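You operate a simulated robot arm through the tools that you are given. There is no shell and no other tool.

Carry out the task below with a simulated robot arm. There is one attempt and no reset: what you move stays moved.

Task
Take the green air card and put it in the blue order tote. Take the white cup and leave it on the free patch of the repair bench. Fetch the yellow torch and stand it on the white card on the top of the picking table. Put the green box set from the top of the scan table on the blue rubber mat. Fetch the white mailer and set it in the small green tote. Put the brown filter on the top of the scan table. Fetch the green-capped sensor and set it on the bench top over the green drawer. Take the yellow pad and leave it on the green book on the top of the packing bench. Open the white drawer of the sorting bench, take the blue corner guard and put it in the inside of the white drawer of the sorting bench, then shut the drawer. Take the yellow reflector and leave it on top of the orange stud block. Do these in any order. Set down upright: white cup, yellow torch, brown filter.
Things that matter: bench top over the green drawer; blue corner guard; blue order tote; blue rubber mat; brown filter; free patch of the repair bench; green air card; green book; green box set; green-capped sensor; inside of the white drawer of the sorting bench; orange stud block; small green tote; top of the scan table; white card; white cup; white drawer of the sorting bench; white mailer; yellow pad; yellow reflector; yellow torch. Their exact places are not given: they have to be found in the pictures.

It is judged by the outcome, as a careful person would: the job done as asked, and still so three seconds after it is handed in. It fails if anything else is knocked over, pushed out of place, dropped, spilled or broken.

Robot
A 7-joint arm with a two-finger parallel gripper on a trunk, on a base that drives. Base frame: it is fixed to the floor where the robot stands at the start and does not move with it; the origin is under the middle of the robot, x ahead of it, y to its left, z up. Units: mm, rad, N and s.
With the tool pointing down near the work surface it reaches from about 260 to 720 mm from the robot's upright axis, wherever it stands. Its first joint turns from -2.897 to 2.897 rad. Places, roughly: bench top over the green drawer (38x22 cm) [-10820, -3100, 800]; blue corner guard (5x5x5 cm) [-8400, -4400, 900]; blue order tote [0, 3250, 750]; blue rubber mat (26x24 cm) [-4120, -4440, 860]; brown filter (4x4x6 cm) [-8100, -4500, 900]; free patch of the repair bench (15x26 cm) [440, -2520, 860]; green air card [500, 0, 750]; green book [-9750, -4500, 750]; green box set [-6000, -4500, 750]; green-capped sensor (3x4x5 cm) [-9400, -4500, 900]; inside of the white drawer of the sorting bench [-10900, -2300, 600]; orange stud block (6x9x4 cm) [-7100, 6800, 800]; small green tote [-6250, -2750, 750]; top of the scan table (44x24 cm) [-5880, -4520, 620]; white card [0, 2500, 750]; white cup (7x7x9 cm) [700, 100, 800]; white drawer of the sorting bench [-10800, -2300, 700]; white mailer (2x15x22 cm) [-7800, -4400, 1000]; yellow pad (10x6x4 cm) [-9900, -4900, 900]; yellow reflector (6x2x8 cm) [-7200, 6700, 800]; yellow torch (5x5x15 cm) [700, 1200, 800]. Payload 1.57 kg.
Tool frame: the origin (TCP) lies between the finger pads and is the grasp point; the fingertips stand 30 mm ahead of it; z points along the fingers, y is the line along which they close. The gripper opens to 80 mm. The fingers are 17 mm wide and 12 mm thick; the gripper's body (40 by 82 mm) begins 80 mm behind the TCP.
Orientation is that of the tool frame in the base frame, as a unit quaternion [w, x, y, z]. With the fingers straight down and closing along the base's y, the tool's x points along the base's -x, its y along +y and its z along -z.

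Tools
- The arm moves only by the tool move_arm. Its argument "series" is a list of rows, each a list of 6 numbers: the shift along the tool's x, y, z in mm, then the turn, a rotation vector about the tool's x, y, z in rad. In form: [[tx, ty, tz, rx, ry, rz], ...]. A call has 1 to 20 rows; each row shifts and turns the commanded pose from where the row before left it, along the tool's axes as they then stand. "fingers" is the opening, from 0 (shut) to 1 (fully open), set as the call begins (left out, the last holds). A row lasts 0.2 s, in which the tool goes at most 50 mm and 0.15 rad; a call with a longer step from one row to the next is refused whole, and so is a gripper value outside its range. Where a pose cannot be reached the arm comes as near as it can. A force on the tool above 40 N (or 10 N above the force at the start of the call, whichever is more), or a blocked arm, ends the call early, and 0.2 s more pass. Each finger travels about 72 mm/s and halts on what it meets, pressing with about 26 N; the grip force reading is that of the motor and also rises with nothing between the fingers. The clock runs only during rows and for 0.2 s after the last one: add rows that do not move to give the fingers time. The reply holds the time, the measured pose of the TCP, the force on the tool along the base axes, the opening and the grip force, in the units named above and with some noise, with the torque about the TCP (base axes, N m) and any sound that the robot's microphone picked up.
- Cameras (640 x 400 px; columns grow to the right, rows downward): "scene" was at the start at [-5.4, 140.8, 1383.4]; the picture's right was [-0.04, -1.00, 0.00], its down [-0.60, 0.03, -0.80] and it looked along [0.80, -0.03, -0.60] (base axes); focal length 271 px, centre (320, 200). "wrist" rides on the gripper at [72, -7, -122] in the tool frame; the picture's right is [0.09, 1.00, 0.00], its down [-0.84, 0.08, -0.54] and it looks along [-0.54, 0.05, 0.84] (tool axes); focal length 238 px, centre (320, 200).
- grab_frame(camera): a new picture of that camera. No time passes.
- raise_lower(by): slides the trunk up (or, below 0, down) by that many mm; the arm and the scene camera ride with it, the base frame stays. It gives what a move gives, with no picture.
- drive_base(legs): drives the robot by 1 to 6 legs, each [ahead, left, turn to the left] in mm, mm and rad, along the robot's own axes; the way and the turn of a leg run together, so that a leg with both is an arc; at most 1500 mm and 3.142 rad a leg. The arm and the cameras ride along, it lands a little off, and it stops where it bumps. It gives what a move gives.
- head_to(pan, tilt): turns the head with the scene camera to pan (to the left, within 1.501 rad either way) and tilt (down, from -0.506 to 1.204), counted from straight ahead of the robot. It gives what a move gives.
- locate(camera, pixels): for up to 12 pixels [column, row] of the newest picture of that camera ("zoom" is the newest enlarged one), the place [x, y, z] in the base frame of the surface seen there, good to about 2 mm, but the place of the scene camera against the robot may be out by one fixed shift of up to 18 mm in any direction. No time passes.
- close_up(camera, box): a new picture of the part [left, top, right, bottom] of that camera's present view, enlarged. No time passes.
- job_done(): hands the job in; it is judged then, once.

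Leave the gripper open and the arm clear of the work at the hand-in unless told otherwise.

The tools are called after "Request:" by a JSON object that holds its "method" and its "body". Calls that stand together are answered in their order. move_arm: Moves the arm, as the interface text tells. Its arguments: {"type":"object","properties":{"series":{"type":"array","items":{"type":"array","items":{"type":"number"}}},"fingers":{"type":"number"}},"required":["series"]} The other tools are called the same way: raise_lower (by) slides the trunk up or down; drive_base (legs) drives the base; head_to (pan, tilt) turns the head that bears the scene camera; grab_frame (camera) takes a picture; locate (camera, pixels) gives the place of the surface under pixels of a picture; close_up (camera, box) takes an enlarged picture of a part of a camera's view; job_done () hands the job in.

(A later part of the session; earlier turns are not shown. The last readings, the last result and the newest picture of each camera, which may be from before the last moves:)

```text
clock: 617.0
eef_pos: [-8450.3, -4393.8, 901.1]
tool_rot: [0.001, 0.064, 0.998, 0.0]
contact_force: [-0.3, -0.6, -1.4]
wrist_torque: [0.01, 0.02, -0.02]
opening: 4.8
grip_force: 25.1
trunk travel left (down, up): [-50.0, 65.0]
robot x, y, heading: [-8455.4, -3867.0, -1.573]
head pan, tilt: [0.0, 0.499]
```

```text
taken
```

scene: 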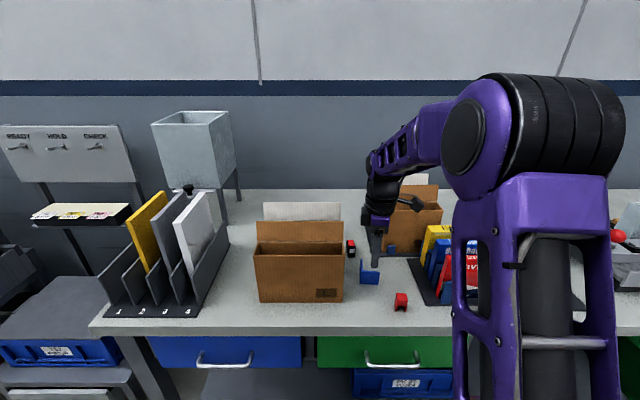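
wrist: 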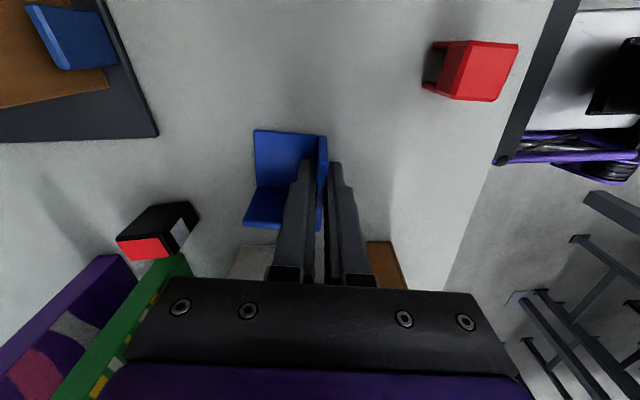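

Gripped the plate (4.8 mm). Lift and check it's held.

Request:
{"method": "move_arm", "body": {"series": [[0, 0, -20, 0, 0, 0], [0, 0, -40, 0, 0, 0], [0, 0, -45, 0, 0, 0], [0, 0, -40, 0, 0, 0], [0, 0, 0, 0, 0, 0]]}}

Request:
{"method": "grab_frame", "body": {"camera": "wrist"}}

Request:
{"method": "drive_base", "body": {"legs": [[-200, 0, 0]]}}

```text
clock: 618.2
eef_pos: [-8449.3, -4394.9, 1044.3]
tool_rot: [0.001, 0.064, 0.998, -0.001]
contact_force: [-0.1, -0.6, 0.1]
wrist_torque: [0.03, 0.0, 0.0]
opening: 4.8
grip_force: 25.1
trunk travel left (down, up): [-50.0, 65.0]
robot x, y, heading: [-8456.9, -3869.3, -1.572]
head pan, tilt: [0.0, 0.499]
```

```text
taken
```

wrist: 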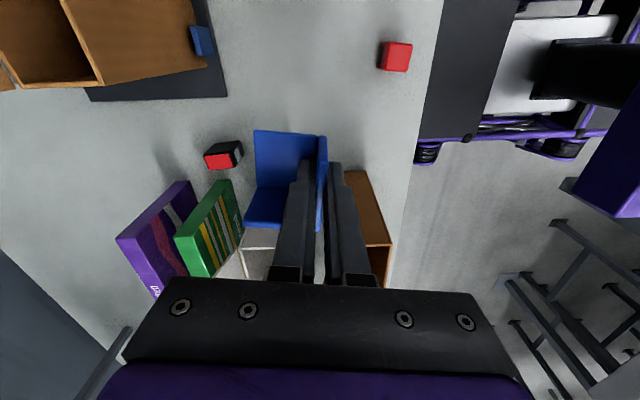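

```text
clock: 619.8
eef_pos: [-8449.4, -4199.3, 1043.7]
tool_rot: [0.001, 0.065, 0.998, 0.0]
contact_force: [0.5, -0.2, -0.6]
wrist_torque: [-0.02, 0.0, -0.01]
opening: 4.7
grip_force: 25.6
trunk travel left (down, up): [-50.0, 65.0]
robot x, y, heading: [-8454.6, -3669.9, -1.568]
head pan, tilt: [0.0, 0.499]
```

The guard is held. Retract, turn to face -x, and return to the open drawer.

Request:
{"method": "move_arm", "body": {"series": [[5.7, 44.6, 0, 0, 0, 0], [5.7, 44.6, 0, 0, 0, 0], [0, 0, 0, 0, 0, 0]]}}

Request:
{"method": "drive_base", "body": {"legs": [[0, 0, -1.571], [1450, 0, 0]]}}

Request:
{"method": "drive_base", "body": {"legs": [[0, -1360, 0]]}}

Request:
{"method": "grab_frame", "body": {"camera": "scene"}}

Request:
{"method": "grab_frame", "body": {"camera": "wrist"}}

```text
clock: 620.6
eef_pos: [-8450.4, -4107.0, 1043.5]
tool_rot: [0.001, 0.064, 0.998, 0.0]
contact_force: [0.2, 1.0, -0.5]
wrist_torque: [0.01, 0.0, -0.02]
opening: 4.8
grip_force: 25.4
trunk travel left (down, up): [-50.0, 65.0]
robot x, y, heading: [-8453.5, -3668.9, -1.571]
head pan, tilt: [0.0, 0.499]
```

```text
clock: 631.7
eef_pos: [-10349.5, -3714.8, 1042.5]
tool_rot: [0.0, 0.743, 0.669, -0.001]
contact_force: [0.6, 0.0, 0.3]
wrist_torque: [0.02, 0.01, 0.01]
opening: 4.6
grip_force: 25.2
trunk travel left (down, up): [-50.0, 65.0]
robot x, y, heading: [-9910.1, -3698.5, -3.116]
head pan, tilt: [0.0, 0.499]
```

```text
clock: 644.9
eef_pos: [-10374.9, -2356.6, 1043.1]
tool_rot: [0.001, 0.746, 0.666, 0.0]
contact_force: [-0.7, 0.2, -1.1]
wrist_torque: [0.01, 0.03, 0.04]
opening: 4.9
grip_force: 25.2
trunk travel left (down, up): [-50.0, 65.0]
robot x, y, heading: [-9937.0, -2345.0, -3.125]
head pan, tilt: [0.0, 0.499]
```

```text
taken
```

scene: 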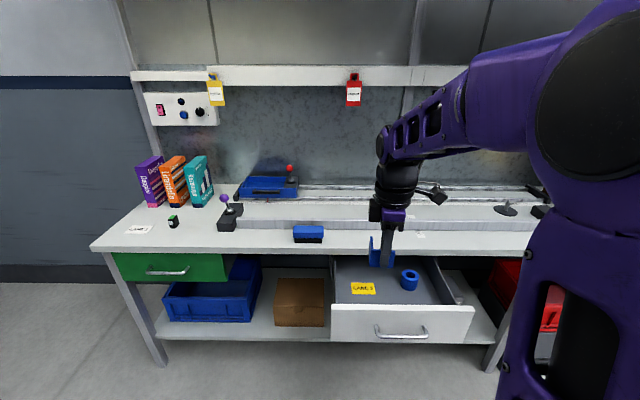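

```text
taken
```

wrist: 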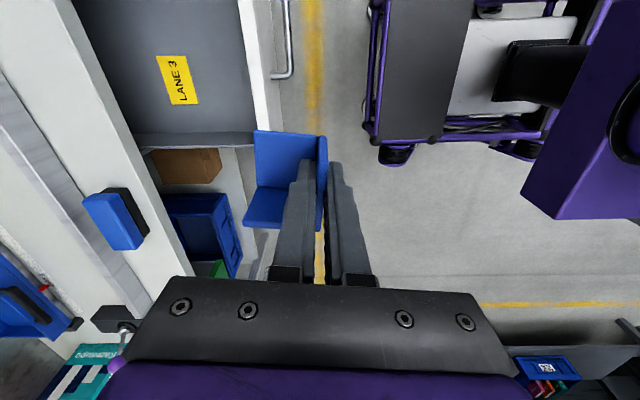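

Locate the drawer's walls, tag and free floor from here.

Request:
{"method": "locate", "body": {"camera": "wrist", "pixels": [[178, 80], [158, 60], [195, 100], [215, 30], [220, 120], [245, 60], [140, 20], [250, 150], [272, 60], [150, 120]]}}

Request:
{"method": "locate", "body": {"camera": "scene", "pixels": [[363, 288], [408, 283], [390, 300], [435, 300], [345, 300], [340, 270], [400, 325], [330, 310], [470, 310], [455, 285]]}}

```text
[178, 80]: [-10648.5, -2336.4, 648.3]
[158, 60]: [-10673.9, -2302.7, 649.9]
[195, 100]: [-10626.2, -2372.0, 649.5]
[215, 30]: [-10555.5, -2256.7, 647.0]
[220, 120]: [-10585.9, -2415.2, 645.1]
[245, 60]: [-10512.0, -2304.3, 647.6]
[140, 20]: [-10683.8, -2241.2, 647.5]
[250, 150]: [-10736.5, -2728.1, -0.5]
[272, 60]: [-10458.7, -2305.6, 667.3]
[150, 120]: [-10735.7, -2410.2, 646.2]
```

```text
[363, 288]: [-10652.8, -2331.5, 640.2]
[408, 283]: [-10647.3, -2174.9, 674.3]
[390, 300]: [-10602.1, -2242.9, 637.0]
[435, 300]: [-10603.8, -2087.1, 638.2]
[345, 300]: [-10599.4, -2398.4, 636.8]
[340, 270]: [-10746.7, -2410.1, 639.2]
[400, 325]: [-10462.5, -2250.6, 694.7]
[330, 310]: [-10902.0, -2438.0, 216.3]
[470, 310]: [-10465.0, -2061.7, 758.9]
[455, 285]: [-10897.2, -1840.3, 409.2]
```

The drawer's free floor is around x -10610..-10490, y≈-2250 (floor z≈647). Move above TCP (-10525,-2250) and descend.

Request:
{"method": "move_arm", "body": {"series": [[22.4, -40.3, 0, 0, 0, 0], [22.4, -40.3, 0, 0, 0, 0], [22.4, -40.3, 0, 0, 0, 0], [22.4, -40.3, 0, 0, 0, 0], [0, 0, 45, 0, 0, 0], [0, 0, 45, 0, 0, 0], [0, 0, 45, 0, 0, 0], [0, 0, 45, 0, 0, 0], [0, 0, 0, 0, 0, 0]]}}

Request:
{"method": "grab_frame", "body": {"camera": "wrist"}}

Request:
{"method": "grab_frame", "body": {"camera": "scene"}}

```text
clock: 646.9
eef_pos: [-10525.4, -2250.3, 862.1]
tool_rot: [0.0, 0.746, 0.666, -0.001]
contact_force: [-0.4, 0.6, -0.6]
wrist_torque: [0.06, 0.04, 0.02]
opening: 4.7
grip_force: 25.0
trunk travel left (down, up): [-50.0, 65.0]
robot x, y, heading: [-9934.2, -2345.1, -3.124]
head pan, tilt: [0.0, 0.499]
```

```text
taken
```

wrist: 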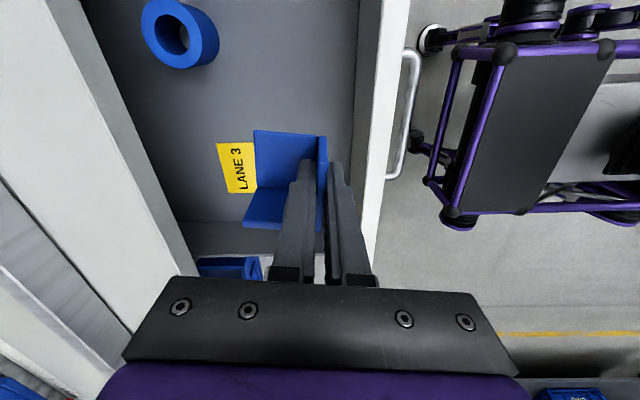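

```text
taken
```

scene: 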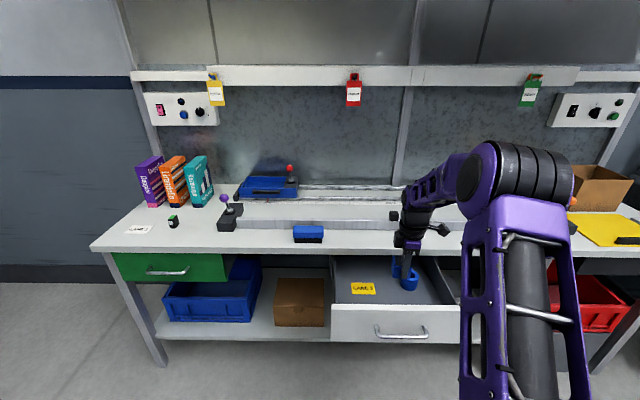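

Well inside. Lower further.

Request:
{"method": "move_arm", "body": {"series": [[0, 0, 45, 0, 0, 0], [0, 0, 45, 0, 0, 0], [0, 0, 45, 0, 0, 0], [0, 0, 27, 0, 0, 0], [0, 0, 0, 0, 0, 0]]}}

Request:
{"method": "move_arm", "body": {"series": [[0, 0, 4, 0, 0, 0], [0, 0, 3, 0, 0, 0], [0, 0, 3, 0, 0, 0], [0, 0, 2, 0, 0, 0], [0, 0, 0, 0, 0, 0]]}}

Request:
{"method": "grab_frame", "body": {"camera": "wrist"}}

```text
clock: 648.1
eef_pos: [-10525.7, -2248.1, 702.0]
tool_rot: [0.0, 0.745, 0.667, -0.001]
contact_force: [0.6, 0.9, 0.0]
wrist_torque: [0.03, -0.01, 0.04]
opening: 4.7
grip_force: 24.5
trunk travel left (down, up): [-50.0, 65.0]
robot x, y, heading: [-9936.2, -2342.5, -3.127]
head pan, tilt: [0.0, 0.499]
```

```text
clock: 649.3
eef_pos: [-10525.1, -2248.5, 687.9]
tool_rot: [0.0, 0.745, 0.667, -0.001]
contact_force: [-1.0, -0.2, -1.1]
wrist_torque: [-0.01, 0.0, 0.0]
opening: 5.0
grip_force: 25.5
trunk travel left (down, up): [-50.0, 65.0]
robot x, y, heading: [-9939.5, -2340.3, -3.125]
head pan, tilt: [0.0, 0.499]
```

```text
taken
```

wrist: 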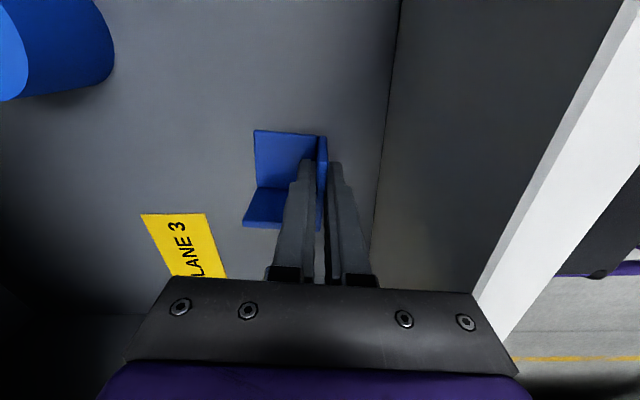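

Request:
{"method": "move_arm", "body": {"series": [[0, 0, 2, 0, 0, 0], [0, 0, 2, 0, 0, 0], [0, 0, 0, 0, 0, 0]]}}

```text
clock: 650.1
eef_pos: [-10527.1, -2249.1, 685.0]
tool_rot: [0.0, 0.746, 0.666, -0.001]
contact_force: [3.2, 0.5, 6.1]
wrist_torque: [-0.11, 0.04, 0.0]
opening: 4.8
grip_force: 25.4
trunk travel left (down, up): [-50.0, 65.0]
robot x, y, heading: [-9935.6, -2338.0, -3.121]
head pan, tilt: [0.0, 0.499]
```

Contact (6 N). Release to ~30 mm and rise.

Request:
{"method": "move_arm", "body": {"series": [[0, 0, 0, 0, 0, 0], [0, 0, 0, 0, 0, 0], [0, 0, 0, 0, 0, 0]], "fingers": 0.38}}

Request:
{"method": "move_arm", "body": {"series": [[0, 0, -20, 0, 0, 0], [0, 0, -40, 0, 0, 0], [0, 0, -45, 0, 0, 0], [0, 0, -45, 0, 0, 0], [0, 0, -45, 0, 0, 0], [0, 0, -45, 0, 0, 0], [0, 0, -45, 0, 0, 0], [0, 0, 0, 0, 0, 0]]}}

Request:
{"method": "grab_frame", "body": {"camera": "wrist"}}

Request:
{"method": "grab_frame", "body": {"camera": "scene"}}

```text
clock: 650.9
eef_pos: [-10525.2, -2250.3, 683.8]
tool_rot: [0.001, 0.745, 0.667, 0.0]
contact_force: [-0.4, 0.2, 0.3]
wrist_torque: [0.03, -0.03, 0.02]
opening: 30.2
grip_force: 0.1
trunk travel left (down, up): [-50.0, 65.0]
robot x, y, heading: [-9936.2, -2341.6, -3.125]
head pan, tilt: [0.0, 0.499]
```

```text
clock: 652.7
eef_pos: [-10523.1, -2251.2, 971.6]
tool_rot: [0.001, 0.744, 0.668, 0.0]
contact_force: [-0.1, 0.0, -0.2]
wrist_torque: [0.0, -0.02, 0.01]
opening: 30.4
grip_force: 0.0
trunk travel left (down, up): [-50.0, 65.0]
robot x, y, heading: [-9935.7, -2341.4, -3.124]
head pan, tilt: [0.0, 0.499]
```

```text
taken
```

wrist: 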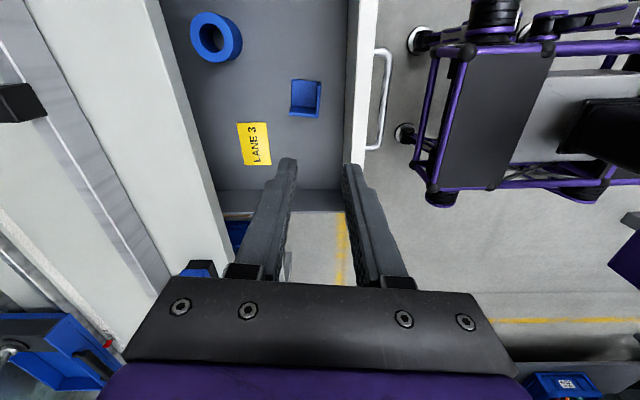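

```text
taken
```

scene: 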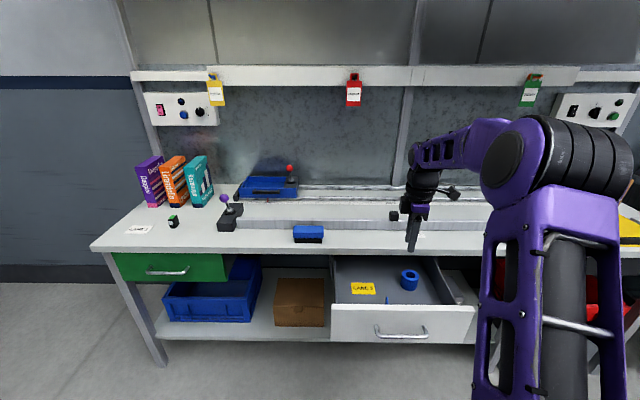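

The guard sits in the drawer. To shut it, I'll push on the handle bar's front with closed fingers. First align the wrist and move in front of the bar.

Request:
{"method": "move_arm", "body": {"series": [[0, 0, 0, 0, 0, -0.113], [-3, 44, 0, 0, 0, 0], [-3, 44, 0, 0, 0, 0], [-2, 46, 0, 0, 0, 0], [0, 0, 0, 0, 0, 0]], "fingers": 0}}

Request:
{"method": "move_arm", "body": {"series": [[0, 0, 45, 0, 0, 0], [0, 0, 45, 0, 0, 0], [0, 0, 45, 0, 0, 0], [0, 0, 45, 0, 0, 0], [0, 0, 40, 0, 0, 0], [0, 0, 0, 0, 0, 0]]}}

Request:
{"method": "grab_frame", "body": {"camera": "wrist"}}

Request:
{"method": "grab_frame", "body": {"camera": "scene"}}

```text
clock: 653.9
eef_pos: [-10390.6, -2257.0, 970.0]
tool_rot: [0.001, 0.706, 0.708, -0.001]
contact_force: [0.2, 0.6, -1.7]
wrist_torque: [0.03, 0.01, 0.03]
opening: 0.0
grip_force: 21.0
trunk travel left (down, up): [-50.0, 65.0]
robot x, y, heading: [-9939.5, -2340.2, -3.121]
head pan, tilt: [0.0, 0.499]
```

```text
clock: 655.3
eef_pos: [-10392.7, -2260.6, 749.5]
tool_rot: [-0.001, 0.706, 0.708, 0.0]
contact_force: [0.6, 0.8, 0.3]
wrist_torque: [-0.02, -0.03, 0.01]
opening: 0.0
grip_force: 21.2
trunk travel left (down, up): [-50.0, 65.0]
robot x, y, heading: [-9938.3, -2343.2, -3.127]
head pan, tilt: [0.0, 0.499]
```

```text
taken
```

wrist: 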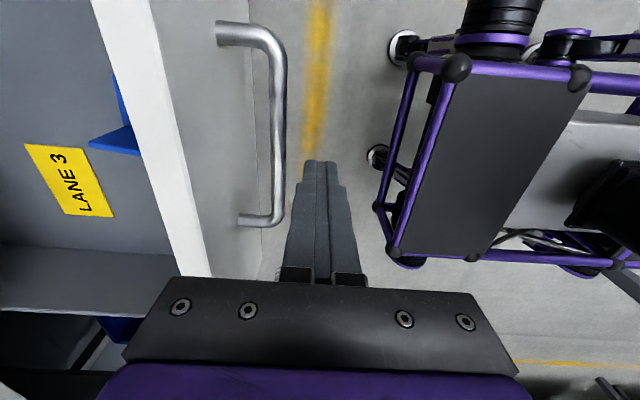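

```text
taken
```

scene: 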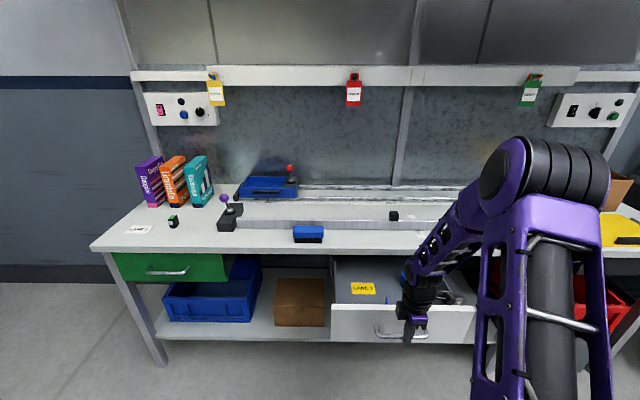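

Check where the bar is relative to the fingers.

Request:
{"method": "locate", "body": {"camera": "wrist", "pixels": [[278, 60], [279, 120], [278, 180], [272, 212], [245, 35], [245, 220], [190, 200], [150, 100]]}}

```text
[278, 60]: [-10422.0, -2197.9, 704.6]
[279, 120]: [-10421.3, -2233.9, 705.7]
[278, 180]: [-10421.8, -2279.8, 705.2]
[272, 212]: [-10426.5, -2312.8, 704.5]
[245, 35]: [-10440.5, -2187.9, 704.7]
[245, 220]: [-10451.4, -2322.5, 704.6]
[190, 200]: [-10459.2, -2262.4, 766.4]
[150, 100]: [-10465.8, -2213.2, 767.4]
```

Lower to put the tips at bar height and push in -x by ~220 mm first.

Request:
{"method": "move_arm", "body": {"series": [[0, 0, 31, 0, 0, 0], [0, -12, 0, 0, 0, 0], [0, -20, 0, 0, 0, 0], [0, -20, 0, 0, 0, 0], [0, -20, 0, 0, 0, 0], [0, -20, 0, 0, 0, 0], [0, -20, 0, 0, 0, 0], [0, -20, 0, 0, 0, 0], [0, -20, 0, 0, 0, 0], [0, -20, 0, 0, 0, 0], [0, -20, 0, 0, 0, 0], [0, -20, 0, 0, 0, 0], [0, 0, 0, 0, 0, 0]]}}

Request:
{"method": "grab_frame", "body": {"camera": "wrist"}}

Request:
{"method": "grab_frame", "body": {"camera": "scene"}}

```text
clock: 658.1
eef_pos: [-10602.3, -2257.4, 722.6]
tool_rot: [0.0, 0.706, 0.708, 0.0]
contact_force: [-1.3, 0.3, 0.9]
wrist_torque: [0.02, -0.01, -0.01]
opening: 0.0
grip_force: 21.2
trunk travel left (down, up): [-50.0, 65.0]
robot x, y, heading: [-9937.2, -2344.7, -3.131]
head pan, tilt: [0.0, 0.499]
```

```text
taken
```

wrist: 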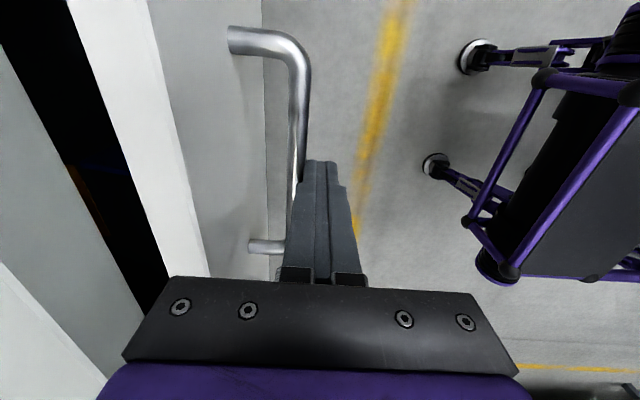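

```text
taken
```

scene: 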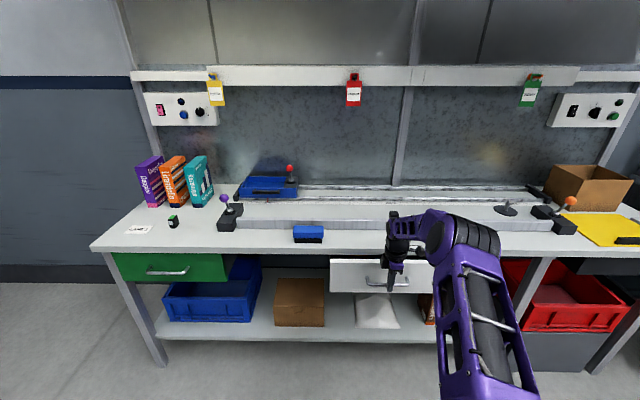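

Nearly shut (43 mm left), but the arm is close to its reach. I'll pull the fingers back 100 mm, drive 100 mm closer, and push the rest.

Request:
{"method": "move_arm", "body": {"series": [[0, 35, 0, 0, 0, 0], [0, 35, 0, 0, 0, 0], [0, 35, 0, 0, 0, 0], [0, 0, 0, 0, 0, 0]]}}

Request:
{"method": "drive_base", "body": {"legs": [[95, 0, 0]]}}

Request:
{"method": "grab_frame", "body": {"camera": "wrist"}}

```text
clock: 659.1
eef_pos: [-10496.7, -2258.6, 721.1]
tool_rot: [0.001, 0.707, 0.708, 0.001]
contact_force: [1.1, 0.8, -0.4]
wrist_torque: [0.01, -0.01, 0.01]
opening: 0.2
grip_force: 21.4
trunk travel left (down, up): [-50.0, 65.0]
robot x, y, heading: [-9935.6, -2340.8, -3.122]
head pan, tilt: [0.0, 0.499]
```

```text
clock: 660.2
eef_pos: [-10591.4, -2259.5, 721.2]
tool_rot: [0.001, 0.707, 0.708, -0.001]
contact_force: [-0.2, -0.5, 0.2]
wrist_torque: [-0.02, -0.02, -0.02]
opening: 0.0
grip_force: 21.4
trunk travel left (down, up): [-50.0, 65.0]
robot x, y, heading: [-10029.7, -2346.0, -3.129]
head pan, tilt: [0.0, 0.499]
```

```text
taken
```

wrist: 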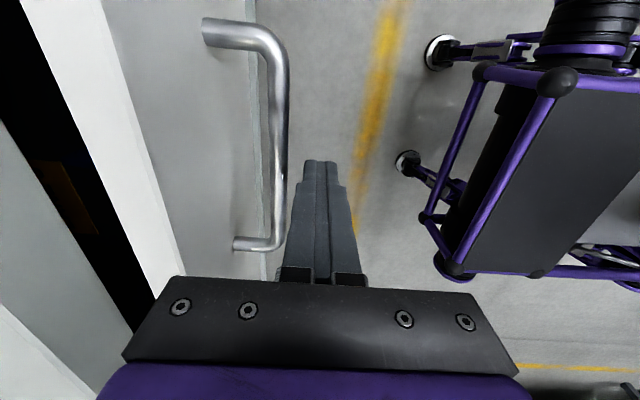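

Push again in smaller steps until the drawer stops.

Request:
{"method": "move_arm", "body": {"series": [[0, -10, 2, 0, 0, 0], [0, -10, 0, 0, 0, 0], [0, -10, 0, 0, 0, 0], [0, -10, 0, 0, 0, 0], [0, -8, 0, 0, 0, 0], [0, -4, 0, 0, 0, 0], [0, 0, 0, 0, 0, 0]]}}

Request:
{"method": "grab_frame", "body": {"camera": "wrist"}}

```text
clock: 661.8
eef_pos: [-10643.3, -2261.1, 719.1]
tool_rot: [0.001, 0.707, 0.707, -0.002]
contact_force: [-0.4, -0.1, 0.1]
wrist_torque: [0.0, -0.01, -0.01]
opening: 0.0
grip_force: 21.4
trunk travel left (down, up): [-50.0, 65.0]
robot x, y, heading: [-10033.1, -2344.5, -3.125]
head pan, tilt: [0.0, 0.499]
```

```text
taken
```

wrist: 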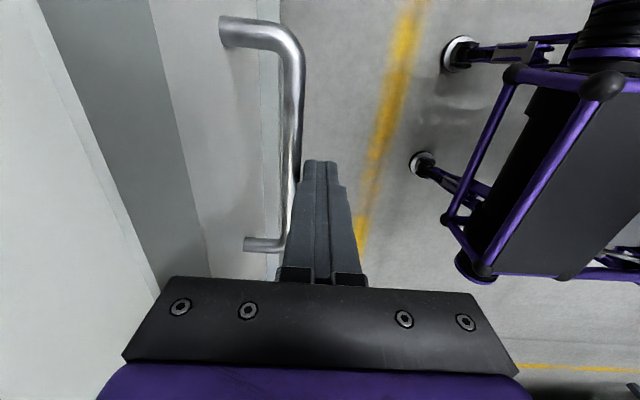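

The gap looks closed. Push a few mm more to be sure it seats.

Request:
{"method": "move_arm", "body": {"series": [[0, -2, 0, 0, 0, 0], [0, -2, 0, 0, 0, 0], [0, -2, 0, 0, 0, 0], [0, 0, 0, 0, 0, 0]]}}

Request:
{"method": "locate", "body": {"camera": "wrist", "pixels": [[200, 100], [220, 200], [170, 100], [300, 100], [140, 60]]}}

```text
clock: 662.8
eef_pos: [-10647.7, -2260.7, 719.3]
tool_rot: [0.001, 0.707, 0.708, 0.001]
contact_force: [20.4, 0.7, 8.6]
wrist_torque: [-0.01, -0.33, 0.07]
opening: 0.0
grip_force: 21.6
trunk travel left (down, up): [-50.0, 65.0]
robot x, y, heading: [-10026.6, -2346.2, -3.127]
head pan, tilt: [0.0, 0.499]
```

```text
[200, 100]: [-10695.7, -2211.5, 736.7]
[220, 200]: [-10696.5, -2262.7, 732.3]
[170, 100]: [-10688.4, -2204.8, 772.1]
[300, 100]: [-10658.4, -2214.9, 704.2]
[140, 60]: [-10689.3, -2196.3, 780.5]
```

The drawer is shut (face at x=-10696 as at the start). Back the fingers off, raise the arm, and then look for a way north (+y) to the reflector.

Request:
{"method": "move_arm", "body": {"series": [[0, 30, 0, 0, 0, 0], [0, 40, 0, 0, 0, 0], [0, 0, -45, 0, 0, 0], [0, 0, -45, 0, 0, 0], [0, 0, -45, 0, 0, 0], [0, 0, -45, 0, 0, 0], [0, 0, -45, 0, 0, 0], [0, 0, -45, 0, 0, 0], [0, 45, -20, 0, 0, 0], [0, 45, -20, 0, 0, 0], [0, 0, 0, 0, 0, 0]], "fingers": 1}}

Request:
{"method": "drive_base", "body": {"legs": [[-150, 0, 0], [0, 0, -1.571]]}}

Request:
{"method": "head_to", "body": {"pan": 0.0, "tilt": 0.3}}

Request:
{"method": "grab_frame", "body": {"camera": "scene"}}

```text
clock: 665.2
eef_pos: [-10490.8, -2259.6, 1028.9]
tool_rot: [0.001, 0.706, 0.708, -0.001]
contact_force: [0.2, 0.4, -0.1]
wrist_torque: [0.0, 0.0, 0.02]
opening: 80.0
grip_force: 0.1
trunk travel left (down, up): [-50.0, 65.0]
robot x, y, heading: [-10032.3, -2345.6, -3.121]
head pan, tilt: [0.0, 0.499]
```

```text
clock: 670.6
eef_pos: [-9783.4, -1881.2, 1027.0]
tool_rot: [-0.001, 1.0, -0.008, -0.002]
contact_force: [-0.2, -0.2, -0.1]
wrist_torque: [0.03, 0.0, 0.02]
opening: 79.9
grip_force: 0.0
trunk travel left (down, up): [-50.0, 65.0]
robot x, y, heading: [-9872.1, -2340.0, 1.573]
head pan, tilt: [0.0, 0.499]
```

```text
clock: 671.3
eef_pos: [-9783.1, -1882.5, 1028.0]
tool_rot: [-0.001, 1.0, -0.009, -0.001]
contact_force: [-0.6, -1.0, 0.0]
wrist_torque: [0.01, 0.0, -0.02]
opening: 80.0
grip_force: 0.0
trunk travel left (down, up): [-50.0, 65.0]
robot x, y, heading: [-9875.5, -2343.0, 1.564]
head pan, tilt: [0.0, 0.3]
```

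```text
taken
```

scene: 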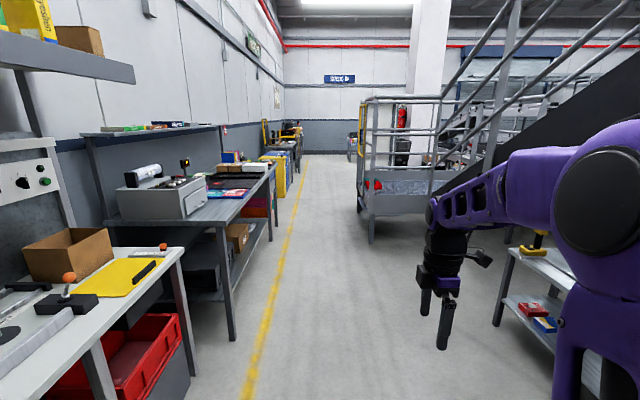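

A west aisle leads north. Measure the aisle's sides.

Request:
{"method": "locate", "body": {"camera": "scene", "pixels": [[250, 385], [230, 340], [270, 240], [300, 170], [372, 240], [358, 205], [490, 320], [345, 155], [275, 155], [355, 150], [500, 245], [320, 155]]}}

Request:
{"method": "close_up", "body": {"camera": "scene", "box": [200, 60, 480, 260]}}

```text
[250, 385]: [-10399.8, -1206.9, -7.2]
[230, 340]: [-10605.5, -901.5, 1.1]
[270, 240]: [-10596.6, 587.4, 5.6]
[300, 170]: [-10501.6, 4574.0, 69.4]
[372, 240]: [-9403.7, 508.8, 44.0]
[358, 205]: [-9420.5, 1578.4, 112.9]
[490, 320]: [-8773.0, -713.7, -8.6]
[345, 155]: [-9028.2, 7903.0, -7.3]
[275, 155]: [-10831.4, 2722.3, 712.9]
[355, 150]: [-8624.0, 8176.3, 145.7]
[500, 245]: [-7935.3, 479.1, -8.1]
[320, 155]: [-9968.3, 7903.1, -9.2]
```

```text
2.00 times, centred on (340, 160) of scene
```

zoom: 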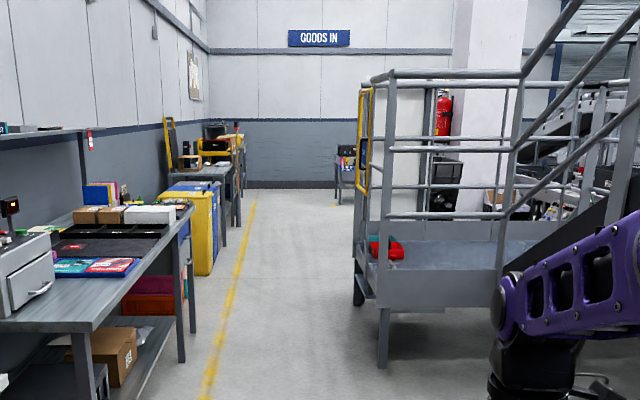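

The aisle is clear between x≈-10400 and -9404. Drive north along x≈-9900 in stages.

Request:
{"method": "drive_base", "body": {"legs": [[1480, 20, 0], [1480, 10, 0], [1480, 0, 0]]}}

Request:
{"method": "grab_frame", "body": {"camera": "scene"}}

```text
clock: 692.4
eef_pos: [-9843.3, 2526.7, 1027.2]
tool_rot: [0.0, 1.0, 0.002, -0.002]
contact_force: [0.5, -0.3, 0.4]
wrist_torque: [-0.01, -0.01, -0.02]
opening: 80.2
grip_force: 0.2
trunk travel left (down, up): [-50.0, 65.0]
robot x, y, heading: [-9928.3, 2064.3, 1.585]
head pan, tilt: [0.0, 0.3]
```

```text
taken
```

scene: 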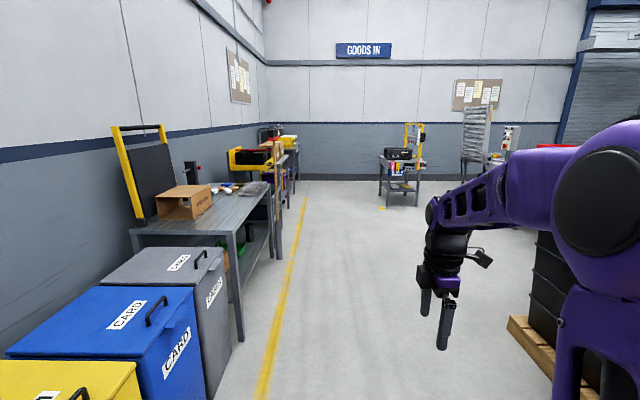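

Request:
{"method": "locate", "body": {"camera": "scene", "pixels": [[512, 320], [545, 380], [540, 260], [388, 205], [418, 205], [270, 310], [305, 190], [480, 190], [245, 340], [460, 175], [500, 165]]}}

Request:
{"method": "close_up", "body": {"camera": "scene", "box": [360, 60, 600, 230]}}

```text
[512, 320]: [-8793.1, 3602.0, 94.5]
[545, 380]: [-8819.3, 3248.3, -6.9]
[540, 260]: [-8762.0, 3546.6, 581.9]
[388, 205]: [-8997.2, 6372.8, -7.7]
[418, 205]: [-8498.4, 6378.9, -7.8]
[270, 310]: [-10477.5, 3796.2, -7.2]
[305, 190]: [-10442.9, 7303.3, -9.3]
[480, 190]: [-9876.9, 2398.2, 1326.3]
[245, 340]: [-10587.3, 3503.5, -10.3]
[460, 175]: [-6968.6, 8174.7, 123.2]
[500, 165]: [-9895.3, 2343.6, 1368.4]
```

```text
2.35 times, centred on (480, 145) of scene
```

zoom: 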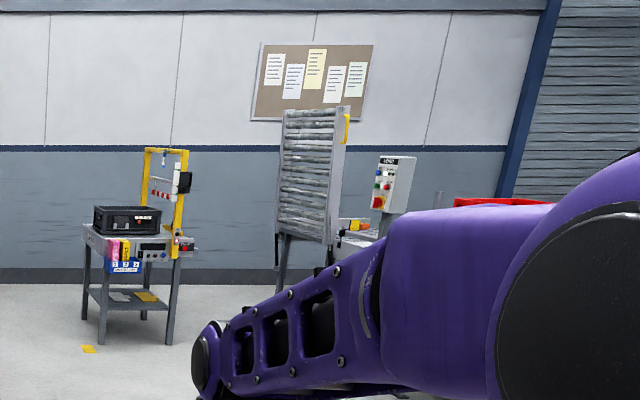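

Continue north to y≈4800, then turn right to look east.

Request:
{"method": "drive_base", "body": {"legs": [[1480, 0, -0.014], [1250, 0, 0], [0, 0, -0.8]]}}

Request:
{"method": "grab_frame", "body": {"camera": "scene"}}

Request:
{"method": "drive_base", "body": {"legs": [[0, 0, -0.771]]}}

Request:
{"method": "grab_frame", "body": {"camera": "scene"}}

```text
clock: 707.6
eef_pos: [-9588.0, 5045.6, 1027.7]
tool_rot: [0.0, 0.927, -0.374, 0.001]
contact_force: [-0.2, 0.4, 0.1]
wrist_torque: [0.02, 0.01, -0.01]
opening: 80.2
grip_force: 0.0
trunk travel left (down, up): [-50.0, 65.0]
robot x, y, heading: [-9969.1, 4776.1, 0.815]
head pan, tilt: [0.0, 0.3]
```

```text
taken
```

scene: 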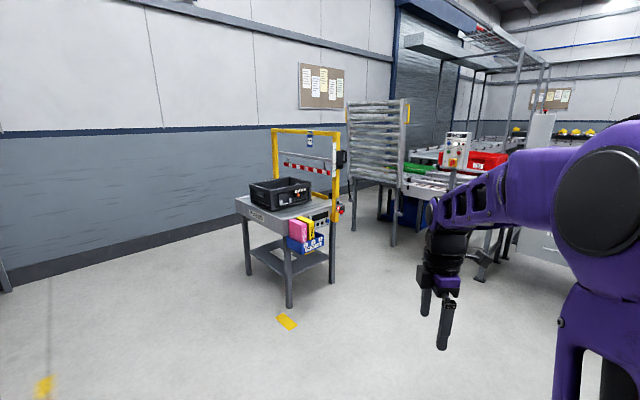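

```text
clock: 710.1
eef_pos: [-9504.7, 4706.1, 1027.0]
tool_rot: [-0.001, 0.72, -0.694, -0.001]
contact_force: [0.0, 0.4, 0.0]
wrist_torque: [0.01, 0.0, 0.03]
opening: 79.9
grip_force: 0.1
trunk travel left (down, up): [-50.0, 65.0]
robot x, y, heading: [-9971.4, 4775.6, 0.052]
head pan, tilt: [0.0, 0.3]
```

```text
taken
```

scene: 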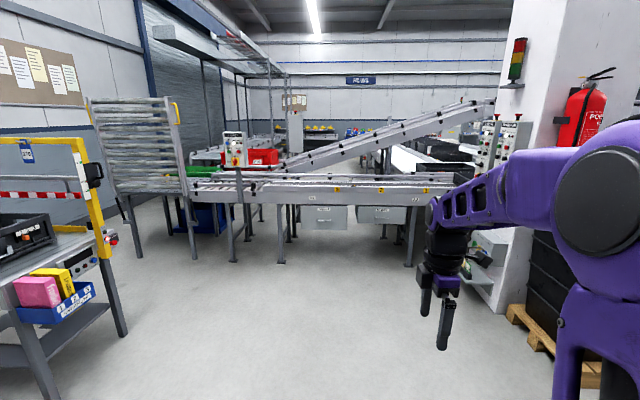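

I'll zoom on the area around (-7150,6750), left-centre of the picture.

Request:
{"method": "close_up", "body": {"camera": "scene", "box": [80, 60, 340, 280]}}

Request:
{"method": "locate", "body": {"camera": "scene", "pixels": [[128, 325], [140, 255], [232, 165], [265, 158], [200, 155], [195, 255], [235, 260], [280, 262], [410, 262], [190, 175], [300, 130], [440, 190]]}}

```text
1.82 times, centred on (210, 170) of scene
```

zoom: 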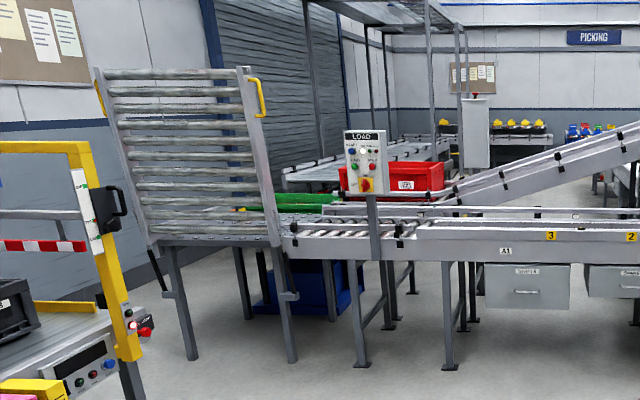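

```text
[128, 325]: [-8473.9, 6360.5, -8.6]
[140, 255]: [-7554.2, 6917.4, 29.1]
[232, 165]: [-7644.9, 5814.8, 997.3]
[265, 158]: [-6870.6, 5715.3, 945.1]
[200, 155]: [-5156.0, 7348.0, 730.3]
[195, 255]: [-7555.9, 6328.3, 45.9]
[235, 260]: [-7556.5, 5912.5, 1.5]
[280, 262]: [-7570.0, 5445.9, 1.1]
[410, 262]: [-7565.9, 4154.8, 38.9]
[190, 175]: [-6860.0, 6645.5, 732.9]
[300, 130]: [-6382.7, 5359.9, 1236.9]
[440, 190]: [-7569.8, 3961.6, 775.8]
```

A conveyor runs along x≈-7560; the target lies beyond the raised roller gate near (-7150,6750). I'll drive closer and look.

Request:
{"method": "drive_base", "body": {"legs": [[1400, 200, 0], [0, 0, 0.75]]}}

Request:
{"method": "grab_frame", "body": {"camera": "scene"}}

```text
clock: 719.2
eef_pos: [-8194.3, 5305.7, 1026.5]
tool_rot: [-0.001, 0.923, -0.384, -0.001]
contact_force: [0.1, 0.0, -0.1]
wrist_torque: [-0.02, 0.0, -0.02]
opening: 80.0
grip_force: 0.0
trunk travel left (down, up): [-50.0, 65.0]
robot x, y, heading: [-8582.1, 5042.2, 0.798]
head pan, tilt: [0.0, 0.3]
```

```text
taken
```

scene: 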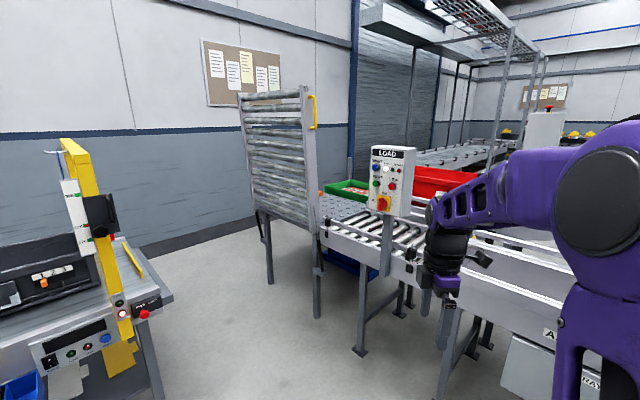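

Zoom around the green tray and the control box (320–400,150–260).

Request:
{"method": "close_up", "body": {"camera": "scene", "box": [230, 80, 470, 280]}}

Request:
{"method": "locate", "body": {"camera": "scene", "pixels": [[322, 195], [345, 195], [370, 190], [345, 205], [395, 165], [380, 245], [317, 315], [270, 280], [330, 210], [340, 220], [360, 355], [120, 330]]}}

```text
2.00 times, centred on (350, 180) of scene
```

zoom: 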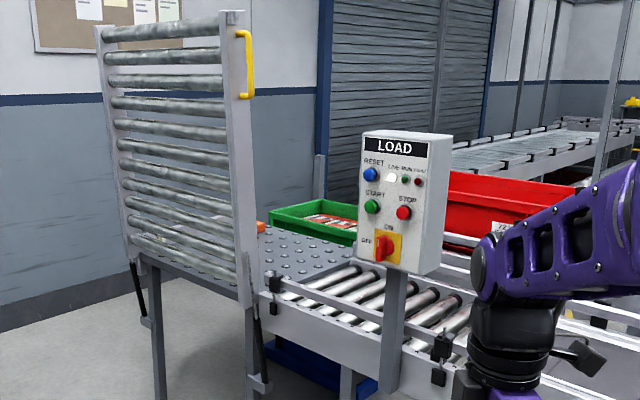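

```text
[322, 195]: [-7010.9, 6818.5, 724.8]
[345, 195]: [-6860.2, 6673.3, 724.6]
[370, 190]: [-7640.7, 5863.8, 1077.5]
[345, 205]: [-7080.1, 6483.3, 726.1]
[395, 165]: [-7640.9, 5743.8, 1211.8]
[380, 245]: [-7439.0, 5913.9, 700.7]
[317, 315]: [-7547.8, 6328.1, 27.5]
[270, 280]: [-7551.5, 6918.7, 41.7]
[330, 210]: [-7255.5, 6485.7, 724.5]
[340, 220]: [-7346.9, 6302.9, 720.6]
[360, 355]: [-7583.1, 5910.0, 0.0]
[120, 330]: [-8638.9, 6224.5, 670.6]
```

A ball table (z≈735) lies behind the raised gate with an orange item on it. I'd approach from its north side. First drive north through the corridor at x≈-8000.

Request:
{"method": "drive_base", "body": {"legs": [[0, 0, 0.773], [0, -560, 0], [1200, 0, 0]]}}

Request:
{"method": "grab_frame", "body": {"camera": "scene"}}

```text
clock: 732.9
eef_pos: [-7916.6, 6709.3, 1027.4]
tool_rot: [-0.001, 1.0, -0.003, -0.001]
contact_force: [-0.4, -0.7, -0.3]
wrist_torque: [0.0, -0.03, -0.02]
opening: 79.9
grip_force: 0.0
trunk travel left (down, up): [-50.0, 65.0]
robot x, y, heading: [-8003.5, 6249.4, 1.584]
head pan, tilt: [0.0, 0.3]
```

```text
taken
```

scene: 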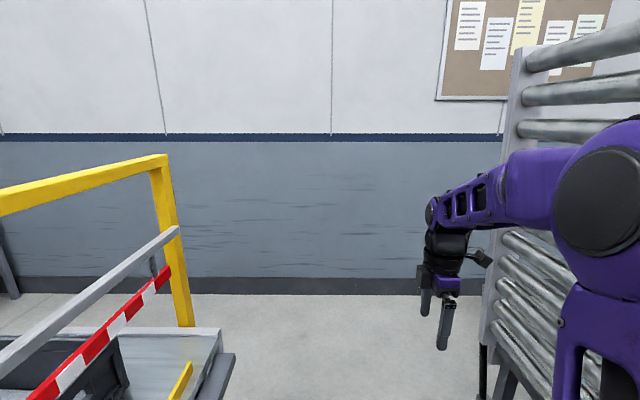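

Continue ahead 1080 mm, past the gate, then turn right to face east.

Request:
{"method": "drive_base", "body": {"legs": [[1080, 0, -0.013], [0, 0, -1.571]]}}

Request:
{"method": "head_to", "body": {"pan": 0.0, "tilt": 0.4}}

Request:
{"method": "grab_frame", "body": {"camera": "scene"}}

```text
clock: 742.5
eef_pos: [-7561.8, 7226.6, 1027.6]
tool_rot: [0.0, -0.697, 0.717, 0.001]
contact_force: [-0.5, -0.9, 0.1]
wrist_torque: [0.03, -0.01, 0.01]
opening: 79.9
grip_force: 0.1
trunk travel left (down, up): [-50.0, 65.0]
robot x, y, heading: [-8016.4, 7322.7, -0.02]
head pan, tilt: [0.0, 0.3]
```

```text
clock: 743.1
eef_pos: [-7561.6, 7226.7, 1028.2]
tool_rot: [0.0, -0.697, 0.717, 0.0]
contact_force: [0.4, 0.4, -0.3]
wrist_torque: [-0.01, -0.03, 0.02]
opening: 80.2
grip_force: 0.1
trunk travel left (down, up): [-50.0, 65.0]
robot x, y, heading: [-8020.0, 7328.2, -0.014]
head pan, tilt: [0.0, 0.4]
```

```text
taken
```

scene: 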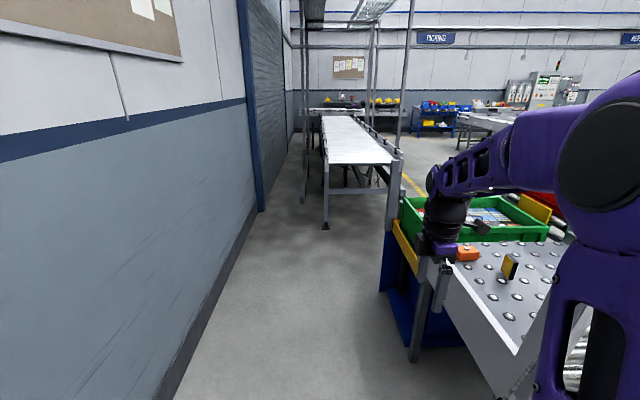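

I see the orange block (467,253) and the yellow reflector (510,266) on the ball table. Enlarge and measure.

Request:
{"method": "close_up", "body": {"camera": "scene", "box": [370, 180, 590, 370]}}

Request:
{"method": "locate", "body": {"camera": "scene", "pixels": [[467, 253], [457, 255], [478, 252], [510, 266], [505, 270], [514, 255], [420, 260], [415, 350], [520, 345], [395, 215], [400, 250], [490, 280]]}}

```text
2.11 times, centred on (480, 275) of scene
```

zoom: 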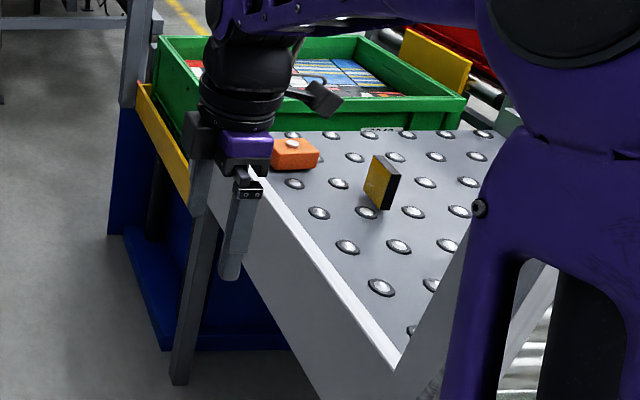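

```text
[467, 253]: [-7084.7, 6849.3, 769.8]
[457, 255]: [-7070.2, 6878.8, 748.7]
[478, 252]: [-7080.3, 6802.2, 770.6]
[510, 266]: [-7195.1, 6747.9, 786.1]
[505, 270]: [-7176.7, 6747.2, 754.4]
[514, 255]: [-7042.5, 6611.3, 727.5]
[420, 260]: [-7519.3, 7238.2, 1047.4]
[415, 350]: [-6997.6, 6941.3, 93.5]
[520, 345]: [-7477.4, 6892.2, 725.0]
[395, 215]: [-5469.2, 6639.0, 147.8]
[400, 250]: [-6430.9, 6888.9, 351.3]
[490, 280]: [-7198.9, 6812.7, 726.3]
```

Reflector ≈(-7190,6748) standing on the ball table (z≈735); orange block ≈(-7080,6840). Drive to (-7150,7400), turn to face -y.

Request:
{"method": "drive_base", "body": {"legs": [[870, 95, 0.015], [0, 0, -1.571]]}}

Request:
{"method": "head_to", "body": {"pan": 0.0, "tilt": 0.55}}

Request:
{"method": "grab_frame", "body": {"camera": "scene"}}

Request:
{"method": "grab_frame", "body": {"camera": "wrist"}}

```text
clock: 751.6
eef_pos: [-7242.4, 6948.8, 1027.8]
tool_rot: [0.002, 0.006, 1.0, 0.001]
contact_force: [-0.1, -0.2, -0.1]
wrist_torque: [0.0, -0.03, -0.04]
opening: 80.1
grip_force: 0.1
trunk travel left (down, up): [-50.0, 65.0]
robot x, y, heading: [-7147.4, 7406.2, -1.569]
head pan, tilt: [0.0, 0.4]
```

```text
clock: 752.4
eef_pos: [-7242.5, 6948.6, 1028.0]
tool_rot: [0.001, 0.006, 1.0, 0.0]
contact_force: [-0.5, -0.3, -0.3]
wrist_torque: [0.03, 0.01, 0.01]
opening: 79.9
grip_force: 0.1
trunk travel left (down, up): [-50.0, 65.0]
robot x, y, heading: [-7151.4, 7408.5, -1.57]
head pan, tilt: [0.0, 0.55]
```

```text
taken
```

scene: 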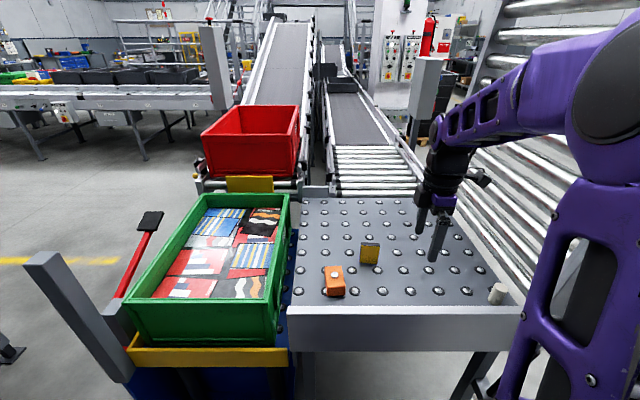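

```text
taken
```

wrist: 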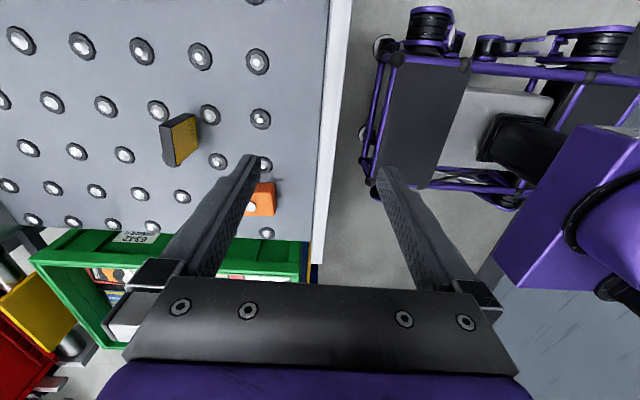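

Clear view of both. Enlarge and measure with the wrist camera.

Request:
{"method": "close_up", "body": {"camera": "scene", "box": [300, 225, 400, 310]}}

Request:
{"method": "close_up", "body": {"camera": "wrist", "box": [130, 90, 300, 250]}}

```text
4.71 times, centred on (350, 268) of scene
```

zoom: 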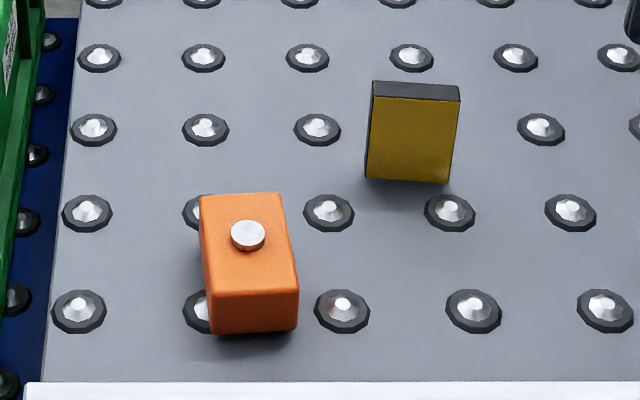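

```text
2.50 times, centred on (215, 170) of wrist
```

zoom: 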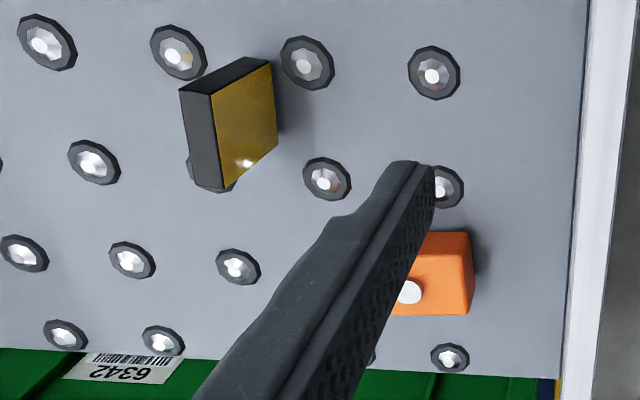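

Locate the reflector's and block's corners.

Request:
{"method": "locate", "body": {"camera": "zoom", "pixels": [[186, 95], [211, 99], [268, 64], [250, 60], [196, 178], [218, 186], [276, 138], [245, 130], [230, 80], [467, 310], [468, 236], [412, 292]]}}

```text
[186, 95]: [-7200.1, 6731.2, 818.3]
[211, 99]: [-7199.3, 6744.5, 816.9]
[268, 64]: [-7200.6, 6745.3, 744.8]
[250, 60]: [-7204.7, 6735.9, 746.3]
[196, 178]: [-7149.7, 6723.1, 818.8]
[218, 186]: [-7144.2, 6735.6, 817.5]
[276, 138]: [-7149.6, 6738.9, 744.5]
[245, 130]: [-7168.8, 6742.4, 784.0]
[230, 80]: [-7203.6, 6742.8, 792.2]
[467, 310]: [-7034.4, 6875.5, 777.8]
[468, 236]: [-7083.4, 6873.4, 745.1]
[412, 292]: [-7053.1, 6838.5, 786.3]
```

The reflector is a 56×14×80 mm plate standing on edge; the block has a raised stud (~22 mm) on its top. I need the block's top outline precisely; locate corners in the scene close-up.

Request:
{"method": "close_up", "body": {"camera": "scene", "box": [310, 250, 370, 300]}}

```text
8.00 times, centred on (340, 275) of scene
```

zoom: 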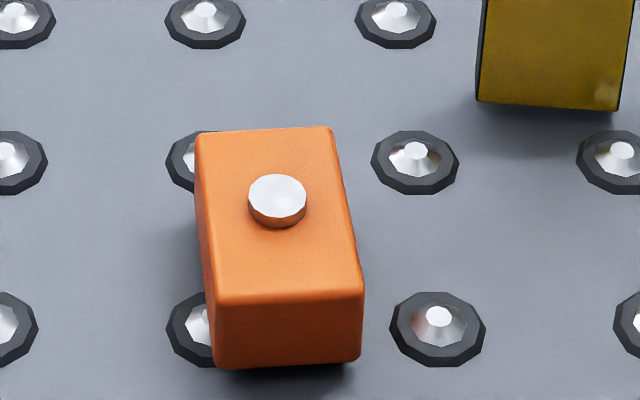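

Request:
{"method": "locate", "body": {"camera": "zoom", "pixels": [[200, 140], [328, 132], [212, 296], [358, 290], [277, 190], [250, 190], [304, 190], [277, 220], [285, 330], [270, 150], [285, 270], [230, 220]]}}

```text
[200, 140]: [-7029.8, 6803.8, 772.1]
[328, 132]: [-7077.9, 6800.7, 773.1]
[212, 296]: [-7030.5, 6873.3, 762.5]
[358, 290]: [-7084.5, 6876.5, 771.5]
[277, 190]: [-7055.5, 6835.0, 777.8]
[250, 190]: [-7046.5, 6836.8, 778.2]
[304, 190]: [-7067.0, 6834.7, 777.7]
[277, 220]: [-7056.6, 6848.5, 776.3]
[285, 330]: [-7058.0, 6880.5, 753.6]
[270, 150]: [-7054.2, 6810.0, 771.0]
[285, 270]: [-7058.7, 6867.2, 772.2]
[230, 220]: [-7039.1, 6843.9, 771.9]
```

Block top ≈56×80 mm with the stud (Ø≈21, 6 mm high) at its centre, leaving ~27 mm flat strips front and back. The reflector (14 mm thick, 56 long) can stand on the front strip at y≈6860. Drive 90 mm closer first.

Request:
{"method": "drive_base", "body": {"legs": [[90, 0, 0]]}}

Request:
{"method": "grab_frame", "body": {"camera": "wrist"}}

Request:
{"method": "close_up", "body": {"camera": "wrist", "box": [130, 80, 330, 290]}}

```text
clock: 753.5
eef_pos: [-7242.1, 6860.3, 1027.2]
tool_rot: [0.001, 0.007, 1.0, 0.0]
contact_force: [-0.1, 0.6, 0.6]
wrist_torque: [-0.01, 0.0, 0.01]
opening: 80.0
grip_force: 0.0
trunk travel left (down, up): [-50.0, 65.0]
robot x, y, heading: [-7149.1, 7318.4, -1.57]
head pan, tilt: [0.0, 0.55]
```

```text
taken
```

wrist: 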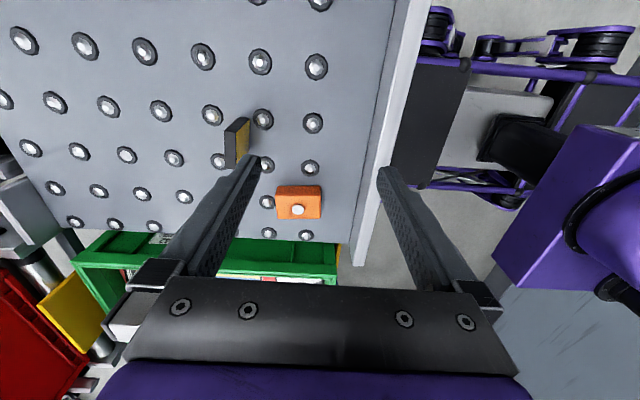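

```text
1.90 times, centred on (230, 185) of wrist
```

zoom: 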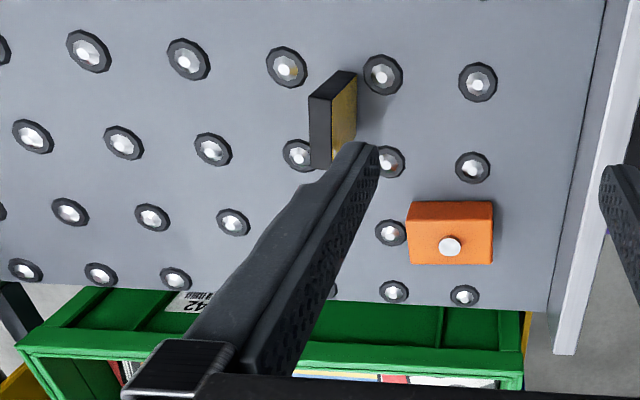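

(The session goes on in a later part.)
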